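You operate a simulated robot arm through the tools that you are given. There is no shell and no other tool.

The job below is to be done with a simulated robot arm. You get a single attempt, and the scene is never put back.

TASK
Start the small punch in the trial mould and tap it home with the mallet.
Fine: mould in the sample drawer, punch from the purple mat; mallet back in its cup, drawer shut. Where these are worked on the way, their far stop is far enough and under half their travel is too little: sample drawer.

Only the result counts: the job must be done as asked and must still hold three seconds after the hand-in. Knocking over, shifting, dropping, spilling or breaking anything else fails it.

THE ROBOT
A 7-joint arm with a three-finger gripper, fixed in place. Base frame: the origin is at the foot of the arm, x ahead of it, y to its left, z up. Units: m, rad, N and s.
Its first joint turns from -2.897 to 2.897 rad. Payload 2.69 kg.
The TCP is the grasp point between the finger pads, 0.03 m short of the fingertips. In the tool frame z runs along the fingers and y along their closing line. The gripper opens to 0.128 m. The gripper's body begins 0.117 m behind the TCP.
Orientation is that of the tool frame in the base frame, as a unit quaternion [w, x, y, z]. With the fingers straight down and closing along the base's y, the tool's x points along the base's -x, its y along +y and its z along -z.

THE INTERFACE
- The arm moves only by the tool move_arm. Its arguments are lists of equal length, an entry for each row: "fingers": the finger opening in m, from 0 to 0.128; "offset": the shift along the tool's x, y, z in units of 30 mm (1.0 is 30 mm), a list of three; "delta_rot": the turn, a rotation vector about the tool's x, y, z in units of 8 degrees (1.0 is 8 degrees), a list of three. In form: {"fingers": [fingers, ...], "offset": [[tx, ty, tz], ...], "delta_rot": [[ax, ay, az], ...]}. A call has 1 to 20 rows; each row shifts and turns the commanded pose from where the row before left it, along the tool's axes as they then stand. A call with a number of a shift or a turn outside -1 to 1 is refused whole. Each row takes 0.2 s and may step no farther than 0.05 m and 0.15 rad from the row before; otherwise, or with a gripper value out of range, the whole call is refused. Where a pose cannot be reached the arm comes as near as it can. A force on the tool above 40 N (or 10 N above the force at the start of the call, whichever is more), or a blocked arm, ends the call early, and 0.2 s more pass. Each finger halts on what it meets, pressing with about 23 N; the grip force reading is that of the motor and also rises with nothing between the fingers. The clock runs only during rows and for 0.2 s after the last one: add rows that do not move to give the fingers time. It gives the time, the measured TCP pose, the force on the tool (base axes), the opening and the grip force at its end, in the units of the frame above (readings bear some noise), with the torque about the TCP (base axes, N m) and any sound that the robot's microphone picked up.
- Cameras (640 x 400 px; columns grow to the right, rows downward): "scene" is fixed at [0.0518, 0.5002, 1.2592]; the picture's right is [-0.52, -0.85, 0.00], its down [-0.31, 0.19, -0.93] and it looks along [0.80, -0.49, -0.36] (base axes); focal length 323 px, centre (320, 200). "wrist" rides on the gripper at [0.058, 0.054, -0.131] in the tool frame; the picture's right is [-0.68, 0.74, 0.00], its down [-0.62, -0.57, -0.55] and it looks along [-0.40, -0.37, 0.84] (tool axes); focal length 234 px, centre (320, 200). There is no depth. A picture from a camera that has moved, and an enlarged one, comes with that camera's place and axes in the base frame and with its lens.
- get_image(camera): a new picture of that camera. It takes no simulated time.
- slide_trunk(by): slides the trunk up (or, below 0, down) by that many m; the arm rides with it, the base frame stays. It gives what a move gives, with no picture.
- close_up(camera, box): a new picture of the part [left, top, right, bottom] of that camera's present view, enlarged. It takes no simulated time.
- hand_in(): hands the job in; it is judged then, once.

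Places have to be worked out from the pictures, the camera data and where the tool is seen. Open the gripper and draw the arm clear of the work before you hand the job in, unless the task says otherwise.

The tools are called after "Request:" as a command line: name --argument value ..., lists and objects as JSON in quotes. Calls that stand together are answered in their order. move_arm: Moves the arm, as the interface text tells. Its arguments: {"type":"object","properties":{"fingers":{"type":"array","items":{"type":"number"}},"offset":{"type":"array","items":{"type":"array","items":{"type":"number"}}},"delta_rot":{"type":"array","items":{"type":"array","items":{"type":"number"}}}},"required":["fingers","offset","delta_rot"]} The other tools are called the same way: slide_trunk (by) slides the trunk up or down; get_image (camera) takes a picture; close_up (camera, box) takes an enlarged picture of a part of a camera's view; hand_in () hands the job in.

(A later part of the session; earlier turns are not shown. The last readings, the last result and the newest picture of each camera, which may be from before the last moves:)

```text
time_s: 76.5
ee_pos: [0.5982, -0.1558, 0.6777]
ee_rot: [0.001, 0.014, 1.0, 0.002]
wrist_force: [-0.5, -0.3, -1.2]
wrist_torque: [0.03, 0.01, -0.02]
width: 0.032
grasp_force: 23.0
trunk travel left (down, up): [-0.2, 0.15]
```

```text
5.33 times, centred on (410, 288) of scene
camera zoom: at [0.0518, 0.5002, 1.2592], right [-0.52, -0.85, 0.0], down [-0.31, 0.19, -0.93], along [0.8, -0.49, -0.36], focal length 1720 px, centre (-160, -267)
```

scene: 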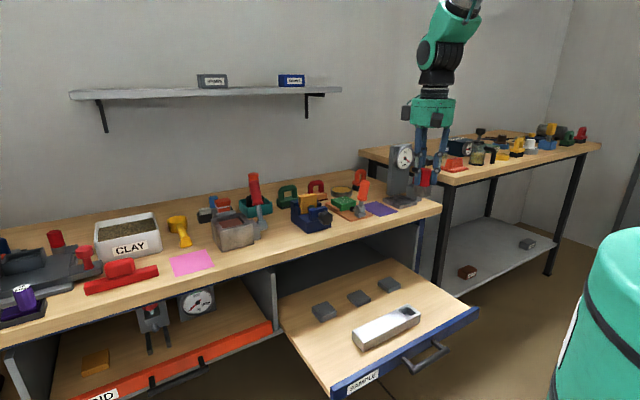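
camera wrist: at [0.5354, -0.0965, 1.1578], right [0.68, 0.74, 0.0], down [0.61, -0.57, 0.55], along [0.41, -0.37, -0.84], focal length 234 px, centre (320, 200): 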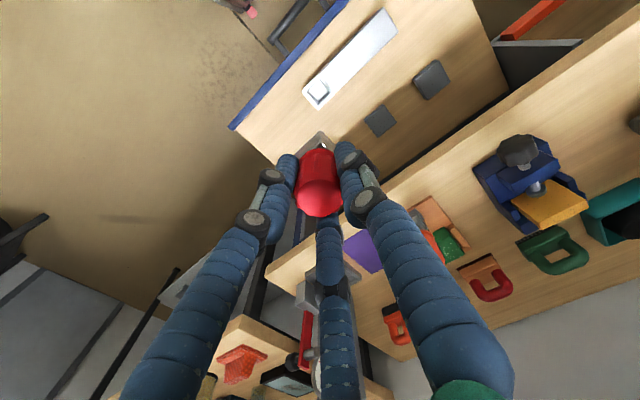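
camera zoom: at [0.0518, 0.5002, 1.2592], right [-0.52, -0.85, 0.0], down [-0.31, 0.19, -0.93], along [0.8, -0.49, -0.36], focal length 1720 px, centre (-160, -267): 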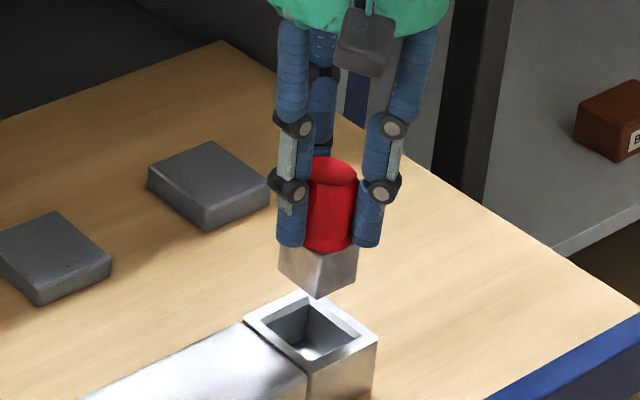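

Everything lines up: the hole is at (0.597, -0.156) and the TCP at (0.598, -0.156). I'll lower slowly to engage the chamfer.

Request:
move_arm --fingers '[0.0, 0.0, 0.0, 0.0, 0.0, 0.0, 0.0, 0.0, 0.0, 0.0, 0.0]' --offset '[[0, 0, 0.13], [0, 0, 0.13], [0, 0, 0.13], [0, 0, 0.13], [0, 0, 0.13], [0, 0, 0.1], [0, 0, 0.1], [0, 0, 0.1], [0, 0, 0.1], [0, 0, 0.1], [0, 0, 0]]' --delta_rot '[[0, 0, 0], [0, 0, 0], [0, 0, 0], [0, 0, 0], [0, 0, 0], [0, 0, 0], [0, 0, 0], [0, 0, 0], [0, 0, 0], [0, 0, 0], [0, 0, 0]]'

Request:
close_up --camera "scene" --box '[360, 260, 460, 335]'

Request:
close_up --camera "wrist" --box '[260, 80, 380, 200]'

```text
time_s: 78.9
ee_pos: [0.5984, -0.1552, 0.6411]
ee_rot: [0.001, 0.014, 1.0, 0.001]
wrist_force: [-0.1, -0.5, 0.0]
wrist_torque: [0.01, 0.0, -0.02]
width: 0.0324
grasp_force: 22.9
trunk travel left (down, up): [-0.2, 0.15]
```

```text
5.33 times, centred on (410, 298) of scene
camera zoom: at [0.0518, 0.5002, 1.2592], right [-0.52, -0.85, 0.0], down [-0.31, 0.19, -0.93], along [0.8, -0.49, -0.36], focal length 1720 px, centre (-160, -320)
```

zoom: 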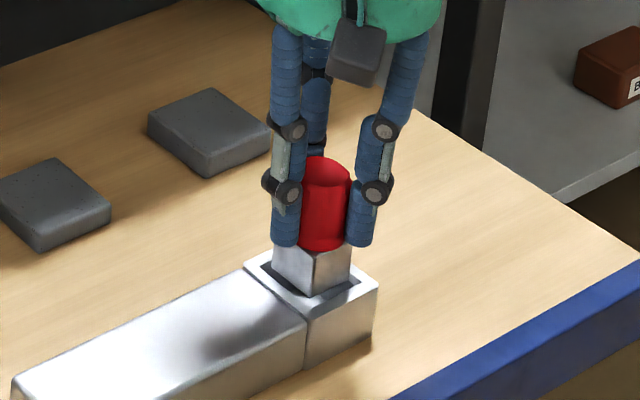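

```text
3.33 times, centred on (320, 140) of wrist
camera zoom: at [0.5407, -0.1, 0.7731], right [0.7, 0.72, 0.0], down [0.6, -0.58, 0.55], along [0.39, -0.38, -0.84], focal length 781 px, centre (320, 400)
```

zoom: 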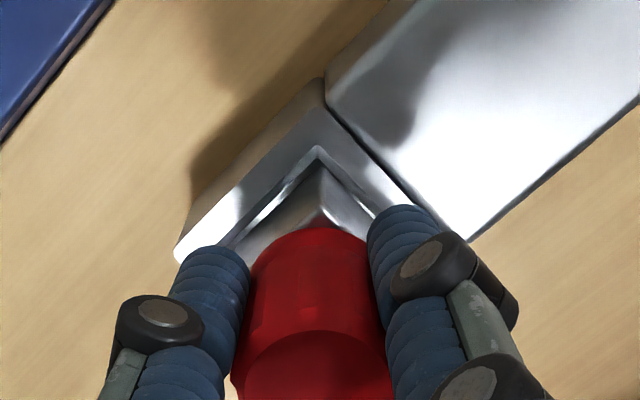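

The punch tip is right at the hole mouth with even gaps and no contact yet. Continuing in smaller steps.

Request:
move_arm --fingers '[0.0, 0.0, 0.0, 0.0, 0.0, 0.0, 0.0, 0.0]' --offset '[[0, 0, 0.06], [0, 0, 0.06], [0, 0, 0.06], [0, 0, 0.06], [0, 0, 0.06], [0, 0, 0.06], [0, 0, 0.06], [0, 0, 0]]' --delta_rot '[[0, 0, 0], [0, 0, 0], [0, 0, 0], [0, 0, 0], [0, 0, 0], [0, 0, 0], [0, 0, 0], [0, 0, 0]]'

Request:
close_up --camera "scene" --box '[360, 260, 460, 335]'

Request:
close_up --camera "wrist" --box '[260, 80, 380, 200]'

```text
time_s: 80.7
ee_pos: [0.5975, -0.156, 0.6309]
ee_rot: [0.002, 0.015, 1.0, 0.001]
wrist_force: [0.8, -2.2, -0.6]
wrist_torque: [-0.1, 0.03, 0.03]
width: 0.0325
grasp_force: 22.6
trunk travel left (down, up): [-0.2, 0.15]
```

```text
5.33 times, centred on (410, 298) of scene
camera zoom: at [0.0518, 0.5002, 1.2592], right [-0.52, -0.85, 0.0], down [-0.31, 0.19, -0.93], along [0.8, -0.49, -0.36], focal length 1720 px, centre (-160, -320)
```

zoom: 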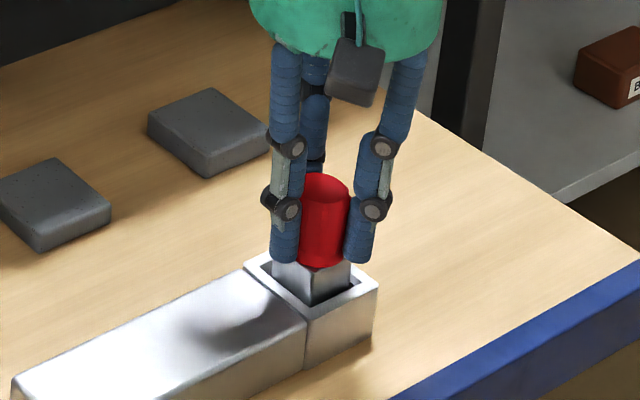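

```text
3.33 times, centred on (320, 140) of wrist
camera zoom: at [0.5408, -0.1009, 0.7614], right [0.7, 0.72, 0.0], down [0.6, -0.58, 0.55], along [0.4, -0.38, -0.84], focal length 781 px, centre (320, 400)
```

zoom: 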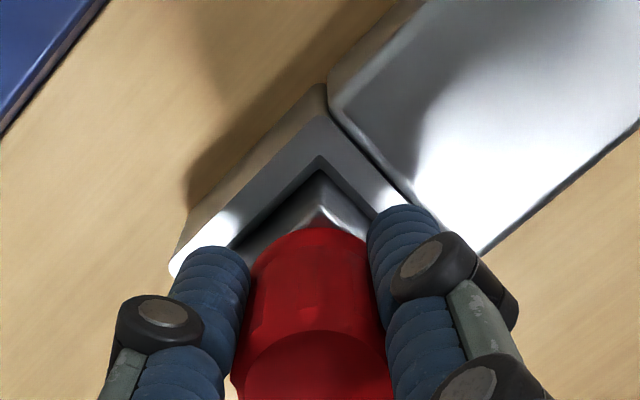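

It has entered the mouth with only a light side touch. Pressing on gently to get it started.

Request:
move_arm --fingers '[0.0, 0.0, 0.0, 0.0, 0.0, 0.0]' --offset '[[0, 0, 0.05], [0, 0, 0.05], [0, 0, 0.05], [0, 0, 0.05], [0, 0, 0.05], [0, 0, 0]]' --delta_rot '[[0, 0, 0], [0, 0, 0], [0, 0, 0], [0, 0, 0], [0, 0, 0], [0, 0, 0]]'

```text
time_s: 82.1
ee_pos: [0.5987, -0.1553, 0.621]
ee_rot: [0.001, 0.015, 1.0, 0.002]
wrist_force: [0.5, -0.9, -0.7]
wrist_torque: [-0.05, -0.01, 0.04]
width: 0.0324
grasp_force: 22.9
trunk travel left (down, up): [-0.2, 0.15]
```

Still free. Continuing downward in small steps.

Request:
move_arm --fingers '[0.0, 0.0, 0.0, 0.0, 0.0]' --offset '[[0, 0, 0.04], [0, 0, 0.04], [0, 0, 0.04], [0, 0, 0.04], [0, 0, 0]]' --delta_rot '[[0, 0, 0], [0, 0, 0], [0, 0, 0], [0, 0, 0], [0, 0, 0]]'

Request:
close_up --camera "scene" --box '[360, 260, 460, 335]'

Request:
close_up --camera "wrist" --box '[260, 80, 380, 200]'

```text
time_s: 83.3
ee_pos: [0.5991, -0.1562, 0.6182]
ee_rot: [0.001, 0.014, 1.0, 0.001]
wrist_force: [1.1, -4.1, 6.3]
wrist_torque: [-0.19, -0.07, 0.0]
width: 0.0326
grasp_force: 23.1
trunk travel left (down, up): [-0.2, 0.15]
```

```text
5.33 times, centred on (410, 298) of scene
camera zoom: at [0.0518, 0.5002, 1.2592], right [-0.52, -0.85, 0.0], down [-0.31, 0.19, -0.93], along [0.8, -0.49, -0.36], focal length 1720 px, centre (-160, -320)
```

zoom: 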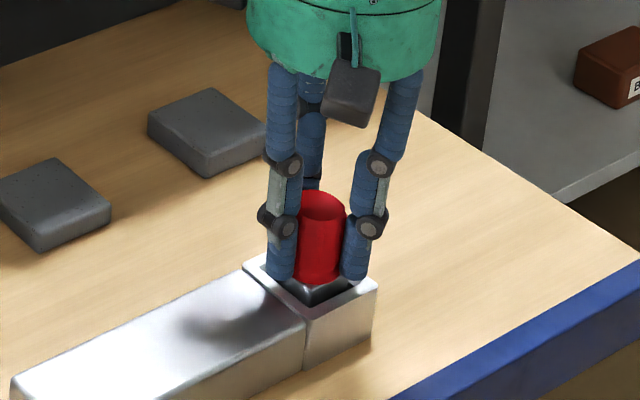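

```text
3.33 times, centred on (320, 140) of wrist
camera zoom: at [0.5415, -0.1007, 0.7488], right [0.7, 0.72, 0.0], down [0.6, -0.58, 0.55], along [0.4, -0.38, -0.84], focal length 781 px, centre (320, 400)
```

zoom: 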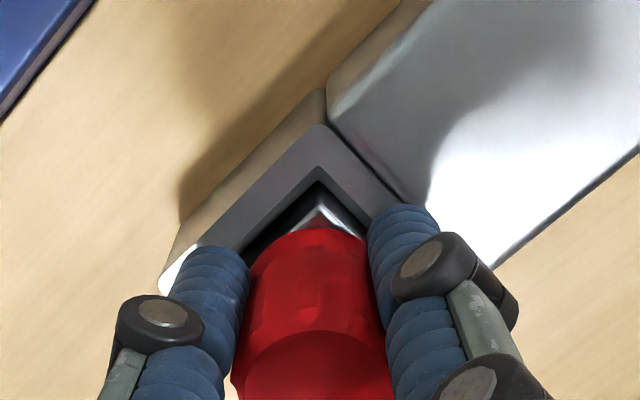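

There's now 6 N of vertical resistance, with the body mostly inside. I'll press slightly more to be sure it is properly started.

Request:
move_arm --fingers '[0.0, 0.0, 0.0]' --offset '[[0, 0, 0.04], [0, 0, 0.04], [0, 0, 0]]' --delta_rot '[[0, 0, 0], [0, 0, 0], [0, 0, 0]]'

```text
time_s: 84.1
ee_pos: [0.5987, -0.1565, 0.6161]
ee_rot: [0.001, 0.014, 1.0, 0.0]
wrist_force: [3.6, -3.3, 6.8]
wrist_torque: [-0.12, -0.13, -0.04]
width: 0.0322
grasp_force: 23.1
trunk travel left (down, up): [-0.2, 0.15]
```

The punch is sliding in with steady friction (about 7 N), so it is started; the rest should be done by tapping. I'll release it and rise straight up.

Request:
move_arm --fingers '[0.045, 0.06, 0.06, 0.06, 0.06, 0.06, 0.06, 0.06, 0.06, 0.06, 0.06, 0.06]' --offset '[[0, 0, 0], [0, 0, 0], [0, 0, 0], [0, 0, -0.3], [0, 0, -0.5], [0, 0, -0.8], [0, 0, -1], [0, 0, -1], [0, 0, -1], [0, 0, -1], [0, 0, -1], [0, 0, 0]]' --delta_rot '[[0, 0, 0], [0, 0, 0], [0, 0, 0], [0, 0, 0], [0, 0, 0], [0, 0, 0], [0, 0, 0], [0, 0, 0], [0, 0, 0], [0, 0, 0], [0, 0, 0], [0, 0, 0]]'

Request:
close_up --camera "wrist" --box '[240, 60, 400, 180]'

Request:
close_up --camera "scene" --box '[350, 270, 450, 335]'

```text
time_s: 86.7
ee_pos: [0.5962, -0.1549, 0.8129]
ee_rot: [0.001, 0.014, 1.0, 0.001]
wrist_force: [-0.6, -0.4, 0.4]
wrist_torque: [0.01, -0.03, -0.03]
width: 0.0599
grasp_force: 0.0
trunk travel left (down, up): [-0.2, 0.15]
```

```text
3.33 times, centred on (320, 120) of wrist
camera zoom: at [0.5393, -0.0999, 0.9439], right [0.7, 0.72, 0.0], down [0.6, -0.58, 0.55], along [0.4, -0.38, -0.84], focal length 781 px, centre (320, 467)
```

zoom: 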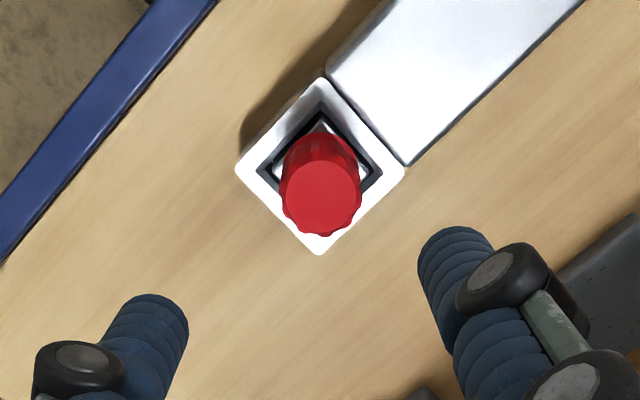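

```text
6.15 times, centred on (400, 302) of scene
camera zoom: at [0.0518, 0.5002, 1.2592], right [-0.52, -0.85, 0.0], down [-0.31, 0.19, -0.93], along [0.8, -0.49, -0.36], focal length 1985 px, centre (-172, -431)
```

zoom: 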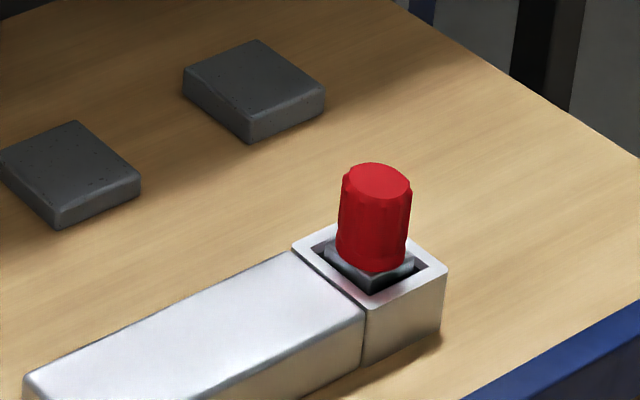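

The punch stands upright in the hole with its knob top at z≈0.63 and clearly some travel left. Now I'll rise and go toward the mallet for a closer look.

Request:
move_arm --fingers '[0.08, 0.08, 0.08, 0.08, 0.08, 0.08, 0.08, 0.08, 0.08, 0.08, 0.08, 0.08, 0.08, 0.08, 0.08, 0.08, 0.08, 0.08, 0.08, 0.08]' --offset '[[0, 0, -1], [0, 0, -1], [0, 0, -1], [0, 0, -1], [0, 0, -1], [0, 0, -1], [0, 0, -1], [0, 0, -1], [0, 0, -1], [0, 0, -1], [-0.8, 1, 0], [-0.8, 1, 0], [-0.8, 1, 0], [-0.8, 1, 0], [-0.8, 1, 0], [-0.8, 1, 0], [-0.8, 1, 0], [-0.8, 1, 0], [-0.8, 1, 0], [-0.8, 1, 0]]' --delta_rot '[[0, 0, -0.2], [0, 0, 0], [0, 0, 0], [0, 0, 0], [0, 0, 0], [0, 0, 0], [0, 0, 0], [0, 0, 0], [0, 0, 0], [0, 0, 0], [0, 0, 0], [0, 0, 0], [0, 0, 0], [0, 0, 0], [0, 0, 0], [0, 0, 0], [0, 0, 0], [0, 0, 0], [0, 0, 0], [0, 0, 0]]'

Request:
get_image --camera "wrist"

Request:
get_image --camera "scene"

```text
time_s: 90.9
ee_pos: [0.8395, 0.1441, 1.1159]
ee_rot: [0.001, -0.001, 1.0, 0.001]
wrist_force: [-0.4, -0.6, 0.3]
wrist_torque: [0.0, 0.0, -0.01]
width: 0.0799
grasp_force: 0.1
trunk travel left (down, up): [-0.2, 0.15]
```

```text
taken
camera wrist: at [0.7813, 0.1971, 1.2462], right [0.68, 0.74, 0.0], down [0.62, -0.57, 0.55], along [0.41, -0.37, -0.84], focal length 234 px, centre (320, 200)
```

wrist: 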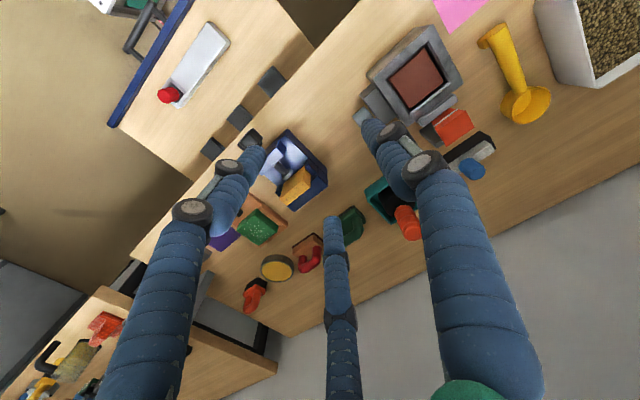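

```text
taken
```

scene: 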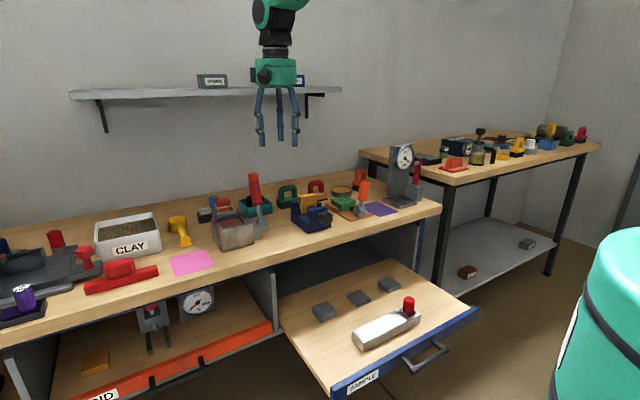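

The mallet is partly hidden behind a finger. I'll move 0.12 m further out at this height, which also tests the reach.

Request:
move_arm --fingers '[0.08, 0.08, 0.08, 0.08, 0.08]' --offset '[[-1, 0, 0], [-1, 0, 0], [-1, 0, 0], [-1, 0, 0], [0, 0, 0]]' --delta_rot '[[0, 0, 0], [0, 0, 0], [0, 0, 0], [0, 0, 0], [0, 0, 0]]'

Request:
get_image --camera "wrist"

```text
time_s: 92.1
ee_pos: [0.9581, 0.1424, 1.1135]
ee_rot: [0.0, 0.0, 1.0, 0.001]
wrist_force: [0.7, -0.5, -0.4]
wrist_torque: [0.01, 0.03, 0.01]
width: 0.08
grasp_force: 0.0
trunk travel left (down, up): [-0.2, 0.15]
```

```text
taken
camera wrist: at [0.9001, 0.1956, 1.2444], right [0.68, 0.74, 0.0], down [0.62, -0.57, 0.55], along [0.4, -0.37, -0.84], focal length 234 px, centre (320, 200)
```

wrist: 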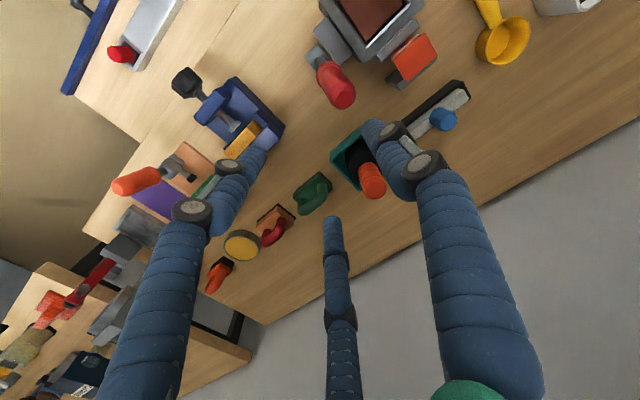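

Reach is fine here. Zooming on the mallet and its cup.

Request:
close_up --camera "wrist" --box '[310, 100, 430, 220]'

Request:
close_up --camera "wrist" --box '[300, 20, 480, 130]'

```text
3.33 times, centred on (370, 160) of wrist
camera zoom: at [0.9001, 0.1956, 1.2444], right [0.68, 0.74, 0.0], down [0.62, -0.57, 0.55], along [0.4, -0.37, -0.84], focal length 781 px, centre (153, 333)
```

zoom: 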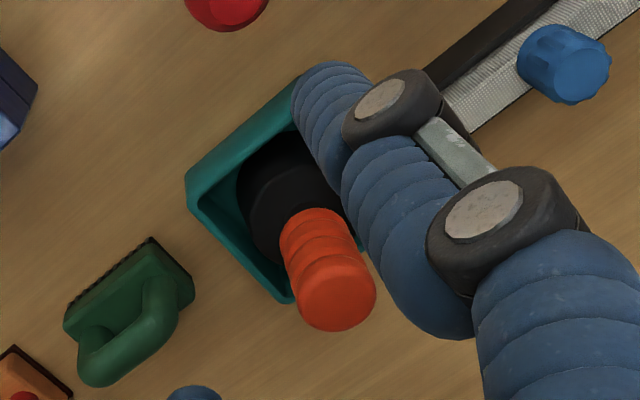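

```text
3.56 times, centred on (390, 75) of wrist
camera zoom: at [0.9001, 0.1956, 1.2444], right [0.68, 0.74, 0.0], down [0.62, -0.57, 0.55], along [0.4, -0.37, -0.84], focal length 833 px, centre (71, 644)
```

zoom: 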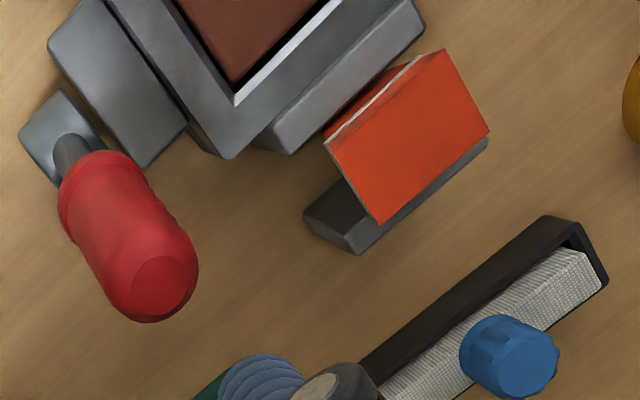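

The mallet's handle stands vertically at about (1.097, 0.132), spanning z≈0.85–0.93 and roughly 40 mm thick, too far for a straight-down grasp. I'll tilt the tool about 38° forward here so it can reach further.

Request:
move_arm --fingers '[0.1, 0.1, 0.1, 0.1, 0.1, 0.1]' --offset '[[0, 0, 0], [0, 0, 0], [0, 0, 0], [0, 0, 0], [0, 0, 0], [0, 0, 0]]' --delta_rot '[[0, -1, 0], [0, -1, 0], [0, -1, 0], [0, -1, 0], [0, -0.75, 0], [0, 0, 0]]'

Request:
get_image --camera "wrist"

```text
time_s: 93.5
ee_pos: [0.9566, 0.1427, 1.1145]
ee_rot: [0.327, 0.0, 0.945, 0.002]
wrist_force: [-0.9, -1.0, -0.1]
wrist_torque: [0.01, -0.02, 0.04]
width: 0.0998
grasp_force: 0.1
trunk travel left (down, up): [-0.2, 0.15]
```

```text
taken
camera wrist: at [0.8297, 0.1963, 1.181], right [0.53, 0.74, 0.42], down [0.15, -0.57, 0.81], along [0.83, -0.37, -0.41], focal length 234 px, centre (320, 200)
```

wrist: 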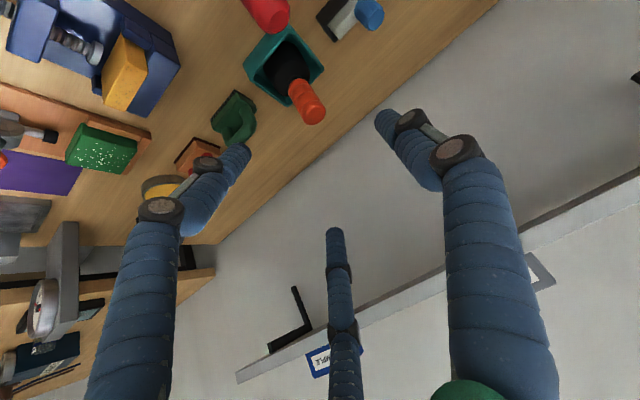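

Now the mallet and cup are unobstructed. Zooming for another sighting.

Request:
close_up --camera "wrist" --box '[230, 0, 390, 140]'

Request:
close_up --camera "scene" --box '[205, 160, 305, 230]'

```text
2.86 times, centred on (310, 70) of wrist
camera zoom: at [0.8297, 0.1963, 1.181], right [0.53, 0.74, 0.42], down [0.15, -0.57, 0.81], along [0.83, -0.37, -0.41], focal length 669 px, centre (349, 571)
```

zoom: 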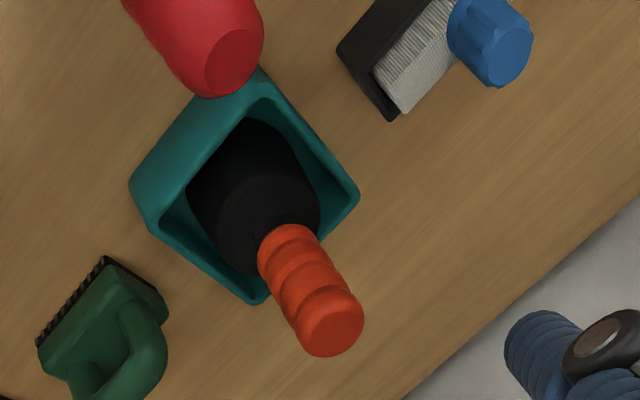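

```text
5.71 times, centred on (255, 195) of scene
camera zoom: at [0.0518, 0.5002, 1.2592], right [-0.52, -0.85, 0.0], down [-0.31, 0.19, -0.93], along [0.8, -0.49, -0.36], focal length 1843 px, centre (691, 229)
```

zoom: 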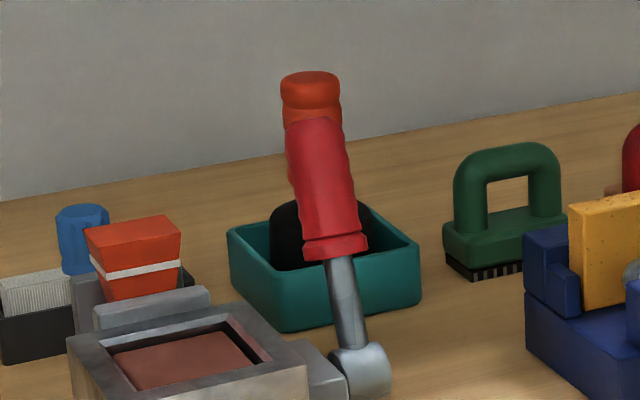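

Two wrist sightings plus the scene ray agree: handle top at (1.079, 0.1395, 0.952), handle about 30 mm thick down to z≈0.88. I'll go to a pre-grasp point 0.12 m back along the tilted tool axis.

Request:
move_arm --fingers '[0.07, 0.07, 0.07, 0.07, 0.07]' --offset '[[0.2, -0.027, 0.91], [0.2, -0.027, 0.91], [0.2, -0.027, 0.91], [0.2, -0.027, 0.91], [0, 0, 0]]' --delta_rot '[[0, 0, 0], [0, 0, 0], [0, 0, 0], [0, 0, 0], [0, 0, 0]]'

Request:
get_image --camera "wrist"

Request:
close_up --camera "scene" --box '[195, 120, 315, 220]'

```text
time_s: 94.7
ee_pos: [1.006, 0.1401, 1.0134]
ee_rot: [0.327, -0.001, 0.945, 0.001]
wrist_force: [1.3, -0.7, -0.7]
wrist_torque: [-0.01, -0.03, -0.02]
width: 0.07
grasp_force: 0.1
trunk travel left (down, up): [-0.2, 0.15]
```

```text
taken
camera wrist: at [0.8786, 0.1937, 1.0811], right [0.53, 0.74, 0.42], down [0.15, -0.57, 0.81], along [0.83, -0.37, -0.41], focal length 234 px, centre (320, 200)
```

wrist: 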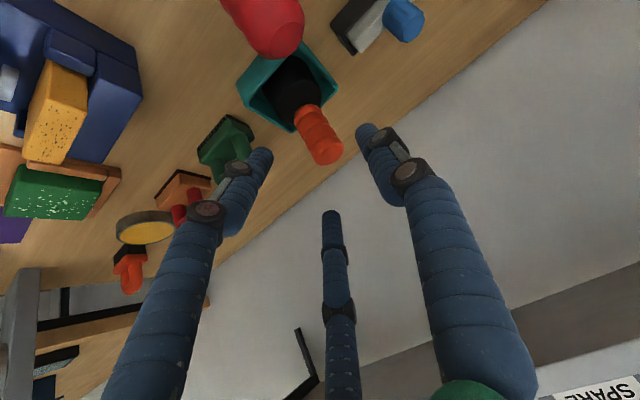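

```text
4.00 times, centred on (255, 170) of scene
camera zoom: at [0.0518, 0.5002, 1.2592], right [-0.52, -0.85, 0.0], down [-0.31, 0.19, -0.93], along [0.8, -0.49, -0.36], focal length 1290 px, centre (580, 320)
```

zoom: 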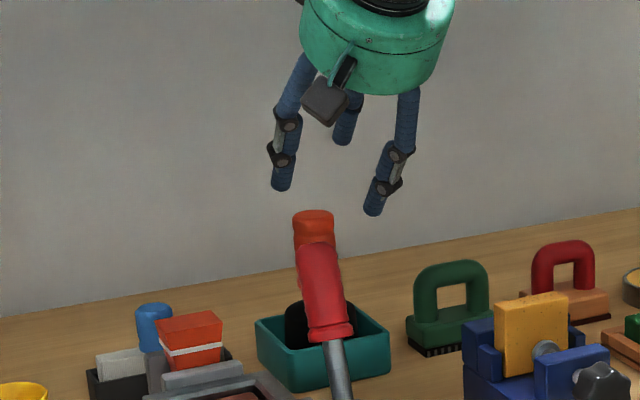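

The predicted handle top projects close to where it's seen. I'll zoom in to pin down the residual offset.

Request:
close_up --camera "wrist" --box '[260, 80, 400, 190]'

```text
3.64 times, centred on (330, 135) of wrist
camera zoom: at [0.8786, 0.1937, 1.0811], right [0.53, 0.74, 0.42], down [0.15, -0.57, 0.81], along [0.83, -0.37, -0.41], focal length 852 px, centre (284, 436)
```

zoom: 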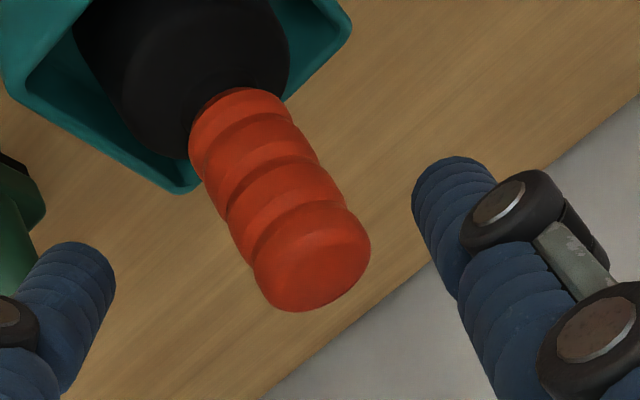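

The best estimate for the handle axis is (1.086, 0.137). I'll advance along the tool axis to grip at z≈0.917.

Request:
move_arm --fingers '[0.07, 0.07, 0.07, 0.07, 0.07, 0.07, 0.07]' --offset '[[-0.018, -0.02, 0.7], [-0.018, -0.02, 0.7], [-0.018, -0.02, 0.7], [-0.018, -0.02, 0.7], [-0.018, -0.02, 0.7], [-0.018, 0, 0.65], [0, 0, 0]]' --delta_rot '[[0, 0, 0], [0, 0, 0], [0, 0, 0], [0, 0, 0], [0, 0, 0], [0, 0, 0], [0, 0, 0]]'

Request:
get_image --camera "wrist"

Request:
close_up --camera "scene" --box '[195, 130, 315, 230]'

```text
time_s: 96.3
ee_pos: [1.0851, 0.136, 0.918]
ee_rot: [0.326, 0.001, 0.945, 0.001]
wrist_force: [-0.2, 0.9, 0.5]
wrist_torque: [0.0, 0.01, 0.0]
width: 0.0704
grasp_force: 0.0
trunk travel left (down, up): [-0.2, 0.15]
```

```text
taken
camera wrist: at [0.9586, 0.1909, 0.9848], right [0.53, 0.74, 0.42], down [0.15, -0.57, 0.81], along [0.83, -0.37, -0.41], focal length 234 px, centre (320, 200)
```

wrist: 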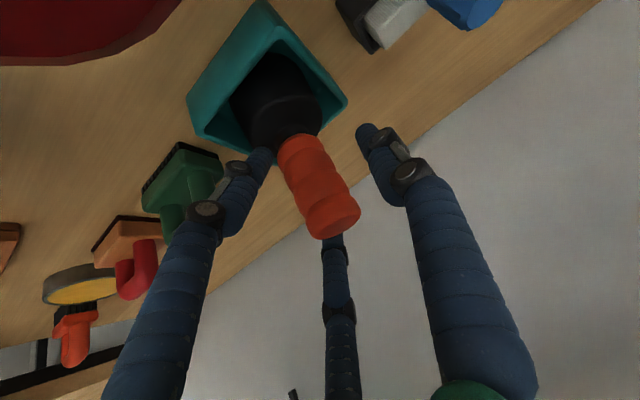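

```text
4.00 times, centred on (255, 180) of scene
camera zoom: at [0.0518, 0.5002, 1.2592], right [-0.52, -0.85, 0.0], down [-0.31, 0.19, -0.93], along [0.8, -0.49, -0.36], focal length 1290 px, centre (580, 280)
```

zoom: 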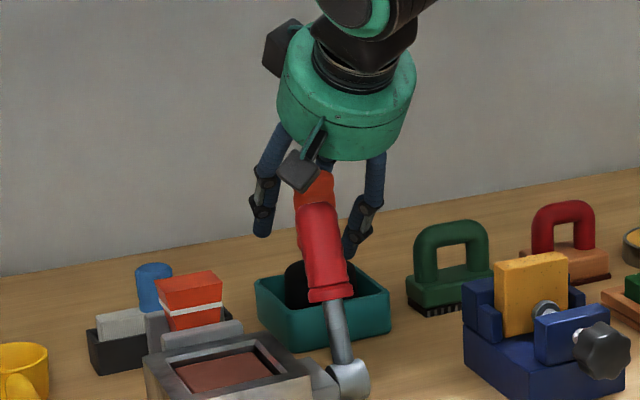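

The handle lies squarely between the fingers with the TCP on its axis. Closing the grip.

Request:
move_arm --fingers '[0.05, 0.035, 0.02, 0.0, 0.0, 0.0]' --offset '[[0, 0, 0], [0, 0, 0], [0, 0, 0], [0, 0, 0], [0, 0, 0], [0, 0, 0]]' --delta_rot '[[0, 0, 0], [0, 0, 0], [0, 0, 0], [0, 0, 0], [0, 0, 0], [0, 0, 0]]'

Request:
get_image --camera "wrist"

```text
time_s: 97.7
ee_pos: [1.0851, 0.1376, 0.9176]
ee_rot: [0.327, 0.0, 0.945, 0.002]
wrist_force: [-0.4, -2.2, 1.9]
wrist_torque: [-0.08, 0.04, 0.0]
width: 0.0474
grasp_force: 23.1
trunk travel left (down, up): [-0.2, 0.15]
```

```text
taken
camera wrist: at [0.958, 0.1908, 0.985], right [0.53, 0.74, 0.42], down [0.15, -0.57, 0.81], along [0.83, -0.37, -0.41], focal length 234 px, centre (320, 200)
```

wrist: 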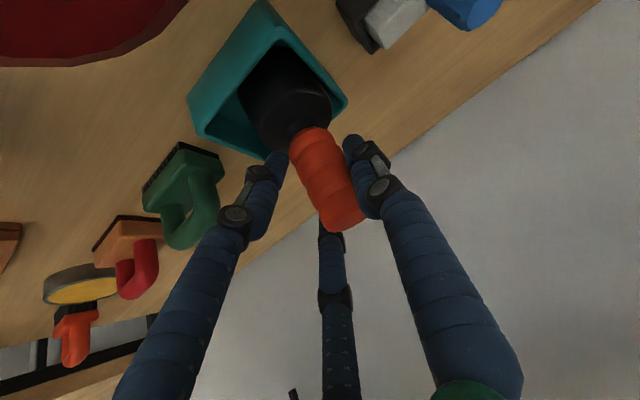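

The grip reads 47 mm, wider than the handle looks, so the fingertips may be catching the shoulder of the head. I'll open, rise about 14 mm, and close again to compare.

Request:
move_arm --fingers '[0.07, 0.07, 0.07, 0.07, 0.04, 0.02, 0.0, 0.0, 0.0]' --offset '[[0, 0, 0], [0, 0, 0], [-0.29, 0.06, -0.37], [0, 0, 0], [0, 0, 0], [0, 0, 0], [0, 0, 0], [0, 0, 0], [0, 0, 0]]' --delta_rot '[[0, 0, 0], [0, 0, 0], [0, 0, 0], [0, 0, 0], [0, 0, 0], [0, 0, 0], [0, 0, 0], [0, 0, 0], [0, 0, 0]]'

Request:
get_image --camera "wrist"

Request:
close_up --camera "wrist" --box '[240, 60, 400, 260]'

```text
time_s: 99.7
ee_pos: [1.0842, 0.1383, 0.9301]
ee_rot: [0.326, 0.0, 0.946, 0.0]
wrist_force: [-2.6, -4.3, -0.2]
wrist_torque: [-0.5, 0.21, 0.04]
width: 0.0465
grasp_force: 23.5
trunk travel left (down, up): [-0.2, 0.15]
```

```text
taken
camera wrist: at [0.958, 0.1919, 0.9977], right [0.53, 0.74, 0.42], down [0.15, -0.57, 0.81], along [0.83, -0.37, -0.41], focal length 234 px, centre (320, 200)
```

wrist: 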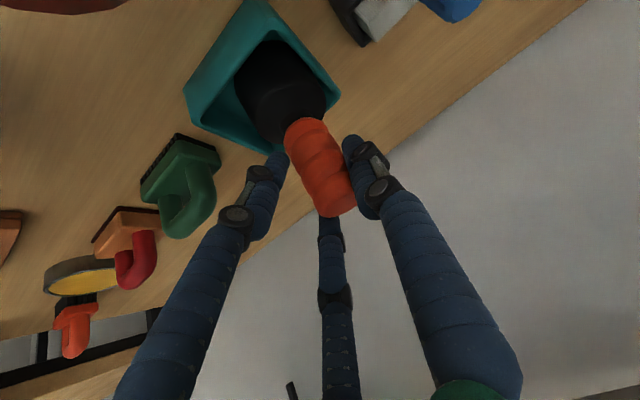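

```text
2.00 times, centred on (320, 160) of wrist
camera zoom: at [0.958, 0.1919, 0.9977], right [0.53, 0.74, 0.42], down [0.15, -0.57, 0.81], along [0.83, -0.37, -0.41], focal length 468 px, centre (320, 280)
```

zoom: 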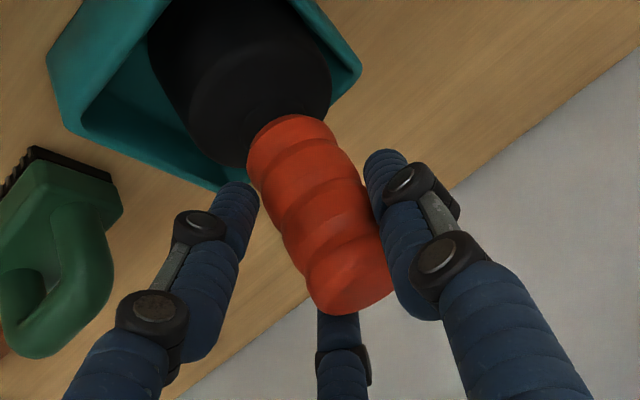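

The width is the same (46.5 mm) at the higher grip, so that is simply the handle's grip size. I'll lift straight up slowly and check that the mallet comes along.

Request:
move_arm --fingers '[0.0, 0.0, 0.0, 0.0, 0.0, 0.0]' --offset '[[-0.124, 0, -0.157], [-0.186, 0, -0.236], [-0.247, 0, -0.314], [-0.309, 0, -0.393], [-0.309, 0, -0.393], [0, 0, 0]]' --delta_rot '[[0, 0, 0], [0, 0, 0], [0, 0, 0], [0, 0, 0], [0, 0, 0], [0, 0, 0]]'

Request:
get_image --camera "wrist"

Request:
close_up --camera "scene" --box '[195, 120, 315, 220]'

```text
time_s: 101.1
ee_pos: [1.0849, 0.1384, 0.9871]
ee_rot: [0.326, 0.0, 0.945, 0.002]
wrist_force: [1.0, -0.5, -4.0]
wrist_torque: [0.01, 0.0, -0.01]
width: 0.0462
grasp_force: 23.4
trunk travel left (down, up): [-0.2, 0.15]
```

```text
taken
camera wrist: at [0.9587, 0.1922, 1.0549], right [0.53, 0.74, 0.42], down [0.15, -0.57, 0.81], along [0.83, -0.37, -0.41], focal length 234 px, centre (320, 200)
```

wrist: 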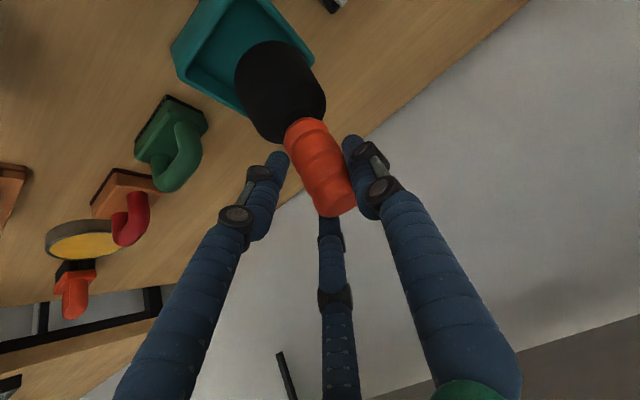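

```text
4.00 times, centred on (255, 170) of scene
camera zoom: at [0.0518, 0.5002, 1.2592], right [-0.52, -0.85, 0.0], down [-0.31, 0.19, -0.93], along [0.8, -0.49, -0.36], focal length 1290 px, centre (580, 320)
```

zoom: 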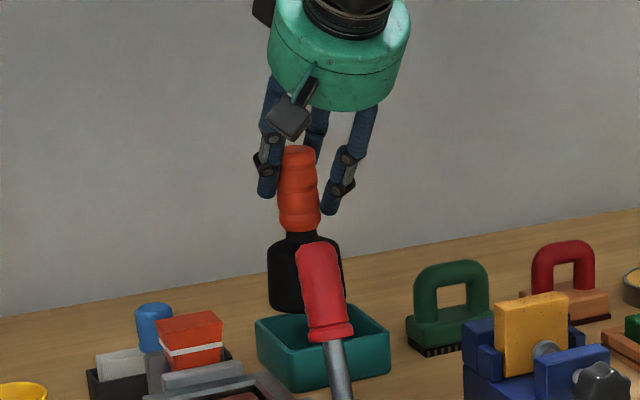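

The mallet is out of its cup and held (about 4 N load). For the return, the standing grip pose is TCP (1.084, 0.138, 0.930). I'll lift to clear everything and carry it over the punch.

Request:
move_arm --fingers '[0.0, 0.0, 0.0, 0.0, 0.0, 0.0, 0.0]' --offset '[[-0.4, 0, -0.5], [-0.556, 0, -0.707], [-0.556, 0, -0.707], [-0.556, 0, -0.707], [-0.556, 0, -0.707], [-0.4, 0, -0.5], [0, 0, 0]]' --delta_rot '[[0, 0, 0], [0, 0, 0], [0, 0, 0], [0, 0, 0], [0, 0, 0], [0, 0, 0], [0, 0, 0]]'

```text
time_s: 102.7
ee_pos: [1.087, 0.1385, 1.1351]
ee_rot: [0.325, 0.0, 0.946, 0.001]
wrist_force: [0.2, 0.2, -4.2]
wrist_torque: [-0.03, 0.1, -0.03]
width: 0.0464
grasp_force: 23.2
trunk travel left (down, up): [-0.2, 0.15]
```

Clear at z≈1.135. Carrying the mallet to above the punch.

Request:
move_arm --fingers '[0.0, 0.0, 0.0, 0.0, 0.0, 0.0, 0.0, 0.0, 0.0, 0.0, 0.0, 0.0, 0.0, 0.0, 0.0, 0.0, 0.0, 0.0, 0.0]' --offset '[[0.4, -0.3, -0.31], [0.757, -0.575, -0.595], [0.757, -0.575, -0.595], [0.757, -0.575, -0.595], [0.757, -0.575, -0.595], [0.757, -0.575, -0.595], [0.757, -0.575, -0.595], [0.757, -0.575, -0.595], [0.757, -0.575, -0.595], [0.757, -0.575, -0.595], [0.757, -0.575, -0.595], [0.757, -0.575, -0.595], [0.757, -0.575, -0.595], [0.757, -0.575, -0.595], [0.757, -0.575, -0.595], [0.757, -0.575, -0.595], [0.757, -0.575, -0.595], [0.357, -0.275, -0.285], [0, 0, 0]]' --delta_rot '[[0, 0, 0], [0, 0, 0], [0, 0, 0], [0, 0, 0], [0, 0, 0], [0, 0, 0], [0, 0, 0], [0, 0, 0], [0, 0, 0], [0, 0, 0], [0, 0, 0], [0, 0, 0], [0, 0, 0], [0, 0, 0], [0, 0, 0], [0, 0, 0], [0, 0, 0], [0, 0, 0], [0, 0, 0]]'

Request:
get_image --camera "wrist"

Request:
get_image --camera "scene"

```text
time_s: 106.7
ee_pos: [0.5945, -0.1539, 1.1335]
ee_rot: [0.326, 0.001, 0.945, 0.001]
wrist_force: [0.3, 0.0, -3.7]
wrist_torque: [-0.04, 0.02, -0.02]
width: 0.0461
grasp_force: 22.8
trunk travel left (down, up): [-0.2, 0.15]
```

```text
taken
camera wrist: at [0.4682, -0.0998, 1.2009], right [0.53, 0.74, 0.42], down [0.15, -0.57, 0.81], along [0.83, -0.37, -0.41], focal length 234 px, centre (320, 200)
```

wrist: 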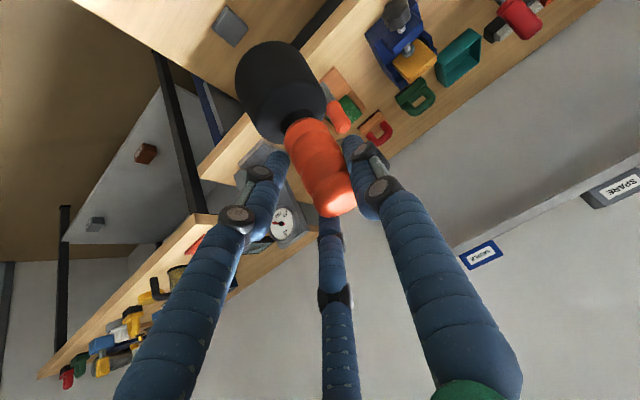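

```text
taken
```

scene: 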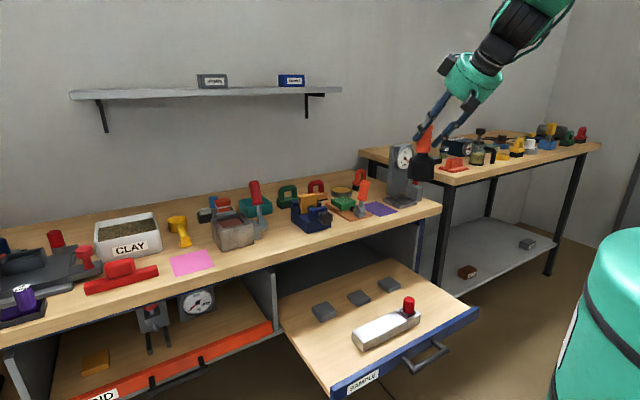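

The mallet hangs upright over the mould. I'll zoom in on it in the scene view to get the head's position relative to the TCP.

Request:
close_up --camera "scene" --box '[380, 90, 480, 190]'

Request:
close_up --camera "wrist" --box '[220, 30, 400, 230]'

```text
4.00 times, centred on (430, 140) of scene
camera zoom: at [0.0518, 0.5002, 1.2592], right [-0.52, -0.85, 0.0], down [-0.31, 0.19, -0.93], along [0.8, -0.49, -0.36], focal length 1290 px, centre (-120, 440)
```

zoom: 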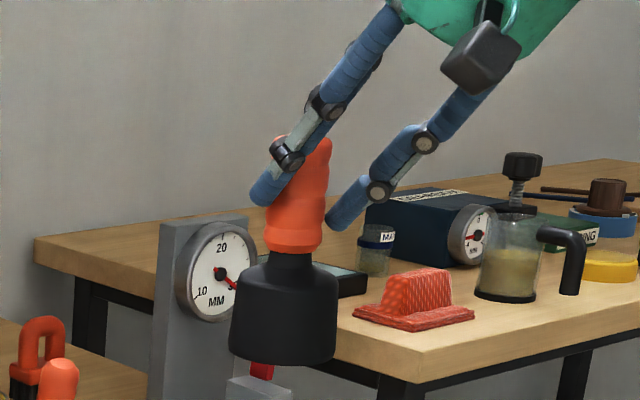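

```text
2.00 times, centred on (310, 130) of wrist
camera zoom: at [0.4682, -0.0998, 1.2009], right [0.53, 0.74, 0.42], down [0.15, -0.57, 0.81], along [0.83, -0.37, -0.41], focal length 468 px, centre (340, 340)
```

zoom: 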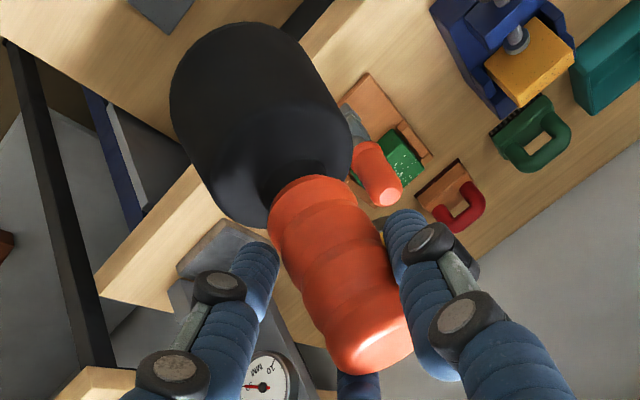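

The head bottom is about 0.121 m below the TCP and the mallet axis within about 1 cm of the TCP, against a head radius of 35 mm. I'll lower to leave about 5 cm above the knob and look again.

Request:
move_arm --fingers '[0.0, 0.0, 0.0, 0.0, 0.0, 0.0, 0.0, 0.0, 0.0, 0.0, 0.0, 0.0, 0.0]' --offset '[[0.3, -0.13, 0.4], [0.618, 0, 0.786], [0.618, 0, 0.786], [0.618, 0, 0.786], [0.618, 0, 0.786], [0.618, 0, 0.786], [0.618, 0, 0.786], [0.618, 0, 0.786], [0.618, 0, 0.786], [0.618, 0, 0.786], [0.618, 0, 0.786], [0.3, 0, 0.38], [0, 0, 0]]' --delta_rot '[[0, 0, 0], [0, 0, 0], [0, 0, 0], [0, 0, 0], [0, 0, 0], [0, 0, 0], [0, 0, 0], [0, 0, 0], [0, 0, 0], [0, 0, 0], [0, 0, 0], [0, 0, 0], [0, 0, 0]]'

Request:
close_up --camera "scene" --box '[340, 230, 480, 340]'

Request:
get_image --camera "wrist"

```text
time_s: 109.5
ee_pos: [0.5966, -0.1542, 0.8047]
ee_rot: [0.327, 0.0, 0.945, 0.0]
wrist_force: [-0.2, -0.1, -4.6]
wrist_torque: [0.03, 0.03, -0.01]
width: 0.0459
grasp_force: 23.0
trunk travel left (down, up): [-0.2, 0.15]
```

```text
3.64 times, centred on (410, 285) of scene
camera zoom: at [0.0518, 0.5002, 1.2592], right [-0.52, -0.85, 0.0], down [-0.31, 0.19, -0.93], along [0.8, -0.49, -0.36], focal length 1173 px, centre (-7, -109)
```

zoom: 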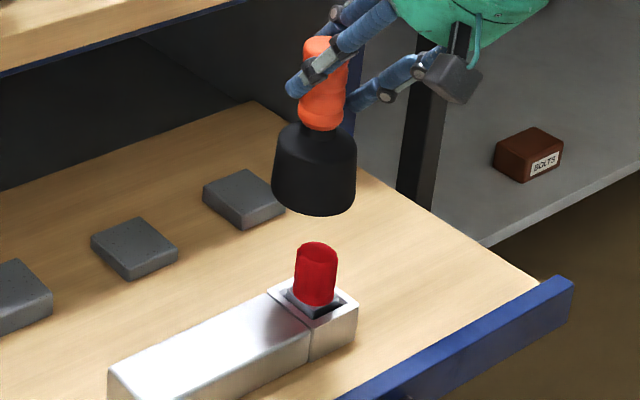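

```text
taken
camera wrist: at [0.4698, -0.1013, 0.8709], right [0.53, 0.74, 0.42], down [0.15, -0.57, 0.81], along [0.83, -0.37, -0.41], focal length 234 px, centre (320, 200)
```

wrist: 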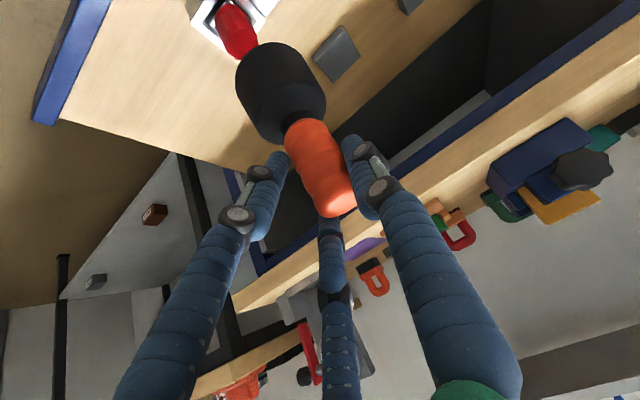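

The scene view shows the head needs to shift about 6 mm in -x and -y to centre over the knob. I'll make that correction and drop to about 15 mm above contact.

Request:
move_arm --fingers '[0.0, 0.0, 0.0, 0.0, 0.0]' --offset '[[0.157, -0.2, -0.124], [0.309, 0, 0.393], [0.309, 0, 0.393], [0.185, 0, 0.236], [0, 0, 0]]' --delta_rot '[[0, 0, 0], [0, 0, 0], [0, 0, 0], [0, 0, 0], [0, 0, 0]]'

Request:
close_up --camera "scene" --box '[360, 240, 460, 325]'

Request:
close_up --camera "wrist" --box '[180, 0, 380, 125]'

```text
time_s: 110.7
ee_pos: [0.5905, -0.1634, 0.7668]
ee_rot: [0.327, 0.0, 0.945, 0.001]
wrist_force: [0.4, -0.7, -4.9]
wrist_torque: [0.0, 0.08, 0.02]
width: 0.0461
grasp_force: 23.1
trunk travel left (down, up): [-0.2, 0.15]
```

```text
4.71 times, centred on (410, 282) of scene
camera zoom: at [0.0518, 0.5002, 1.2592], right [-0.52, -0.85, 0.0], down [-0.31, 0.19, -0.93], along [0.8, -0.49, -0.36], focal length 1518 px, centre (-104, -188)
```

zoom: 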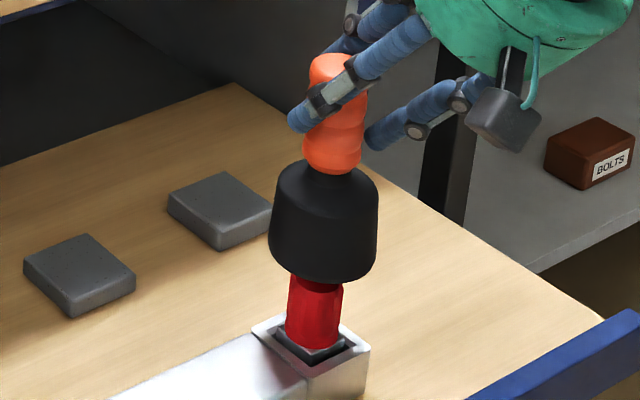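

```text
3.20 times, centred on (280, 62) of wrist
camera zoom: at [0.4634, -0.1096, 0.834], right [0.53, 0.74, 0.42], down [0.15, -0.57, 0.81], along [0.83, -0.37, -0.41], focal length 749 px, centre (448, 640)
```

zoom: 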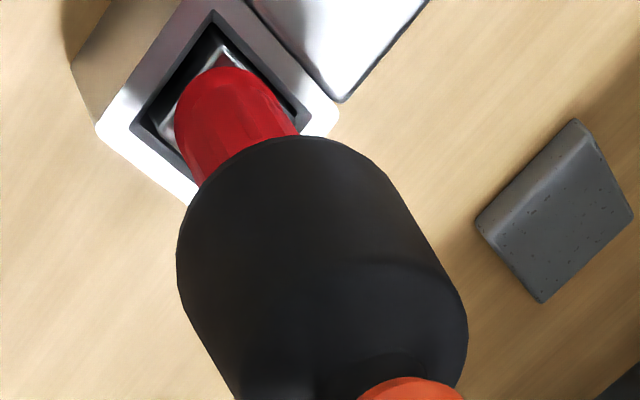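

The head is close to centred over the knob, about 18 mm above it. I'll make a final small correction and give a first moderate tap downward.

Request:
move_arm --fingers '[0.0, 0.0, 0.0, 0.0, 0.0]' --offset '[[0.131, 0.133, -0.103], [0.15, 0, 0.19], [0.185, 0, 0.236], [0.185, 0, 0.236], [0, 0, 0]]' --delta_rot '[[0, 0, 0], [0, 0, 0], [0, 0, 0], [0, 0, 0], [0, 0, 0]]'

Request:
close_up --camera "scene" --box '[360, 240, 460, 325]'

```text
time_s: 111.9
ee_pos: [0.5875, -0.1599, 0.7428]
ee_rot: [0.329, 0.0, 0.944, 0.001]
wrist_force: [-3.4, -1.7, 25.2]
wrist_torque: [0.23, 0.04, -0.04]
width: 0.046
grasp_force: 22.9
trunk travel left (down, up): [-0.2, 0.15]
```

```text
4.71 times, centred on (410, 282) of scene
camera zoom: at [0.0518, 0.5002, 1.2592], right [-0.52, -0.85, 0.0], down [-0.31, 0.19, -0.93], along [0.8, -0.49, -0.36], focal length 1518 px, centre (-104, -188)
```

zoom: 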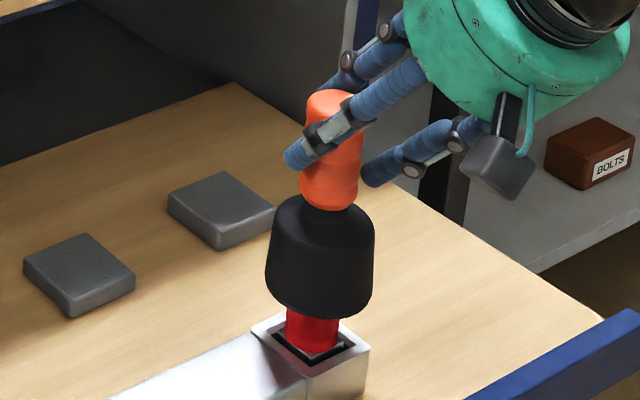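

The mallet is pressing on the knob with roughly 29 N, and the punch may have gone down slightly. I'll lift off and strike more briskly, as a proper tap.

Request:
move_arm --fingers '[0.0, 0.0, 0.0, 0.0, 0.0, 0.0, 0.0]' --offset '[[-0.309, 0, -0.393], [-0.309, 0, -0.393], [0, 0, 0], [0.618, 0, 0.786], [0, 0, 0], [-0.309, 0, -0.393], [-0.309, 0, -0.393]]' --delta_rot '[[0, 0, 0], [0, 0, 0], [0, 0, 0], [0, 0, 0], [0, 0, 0], [0, 0, 0], [0, 0, 0]]'

Request:
close_up --camera "scene" --box '[360, 240, 460, 325]'

```text
time_s: 113.5
ee_pos: [0.585, -0.1579, 0.7716]
ee_rot: [0.325, 0.0, 0.946, 0.001]
wrist_force: [0.6, -0.3, -4.7]
wrist_torque: [0.0, 0.06, -0.02]
width: 0.0466
grasp_force: 23.0
trunk travel left (down, up): [-0.2, 0.15]
```

```text
4.71 times, centred on (410, 282) of scene
camera zoom: at [0.0518, 0.5002, 1.2592], right [-0.52, -0.85, 0.0], down [-0.31, 0.19, -0.93], along [0.8, -0.49, -0.36], focal length 1518 px, centre (-104, -188)
```

zoom: 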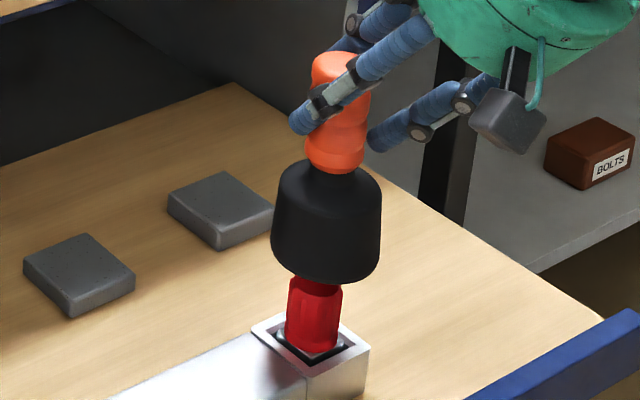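

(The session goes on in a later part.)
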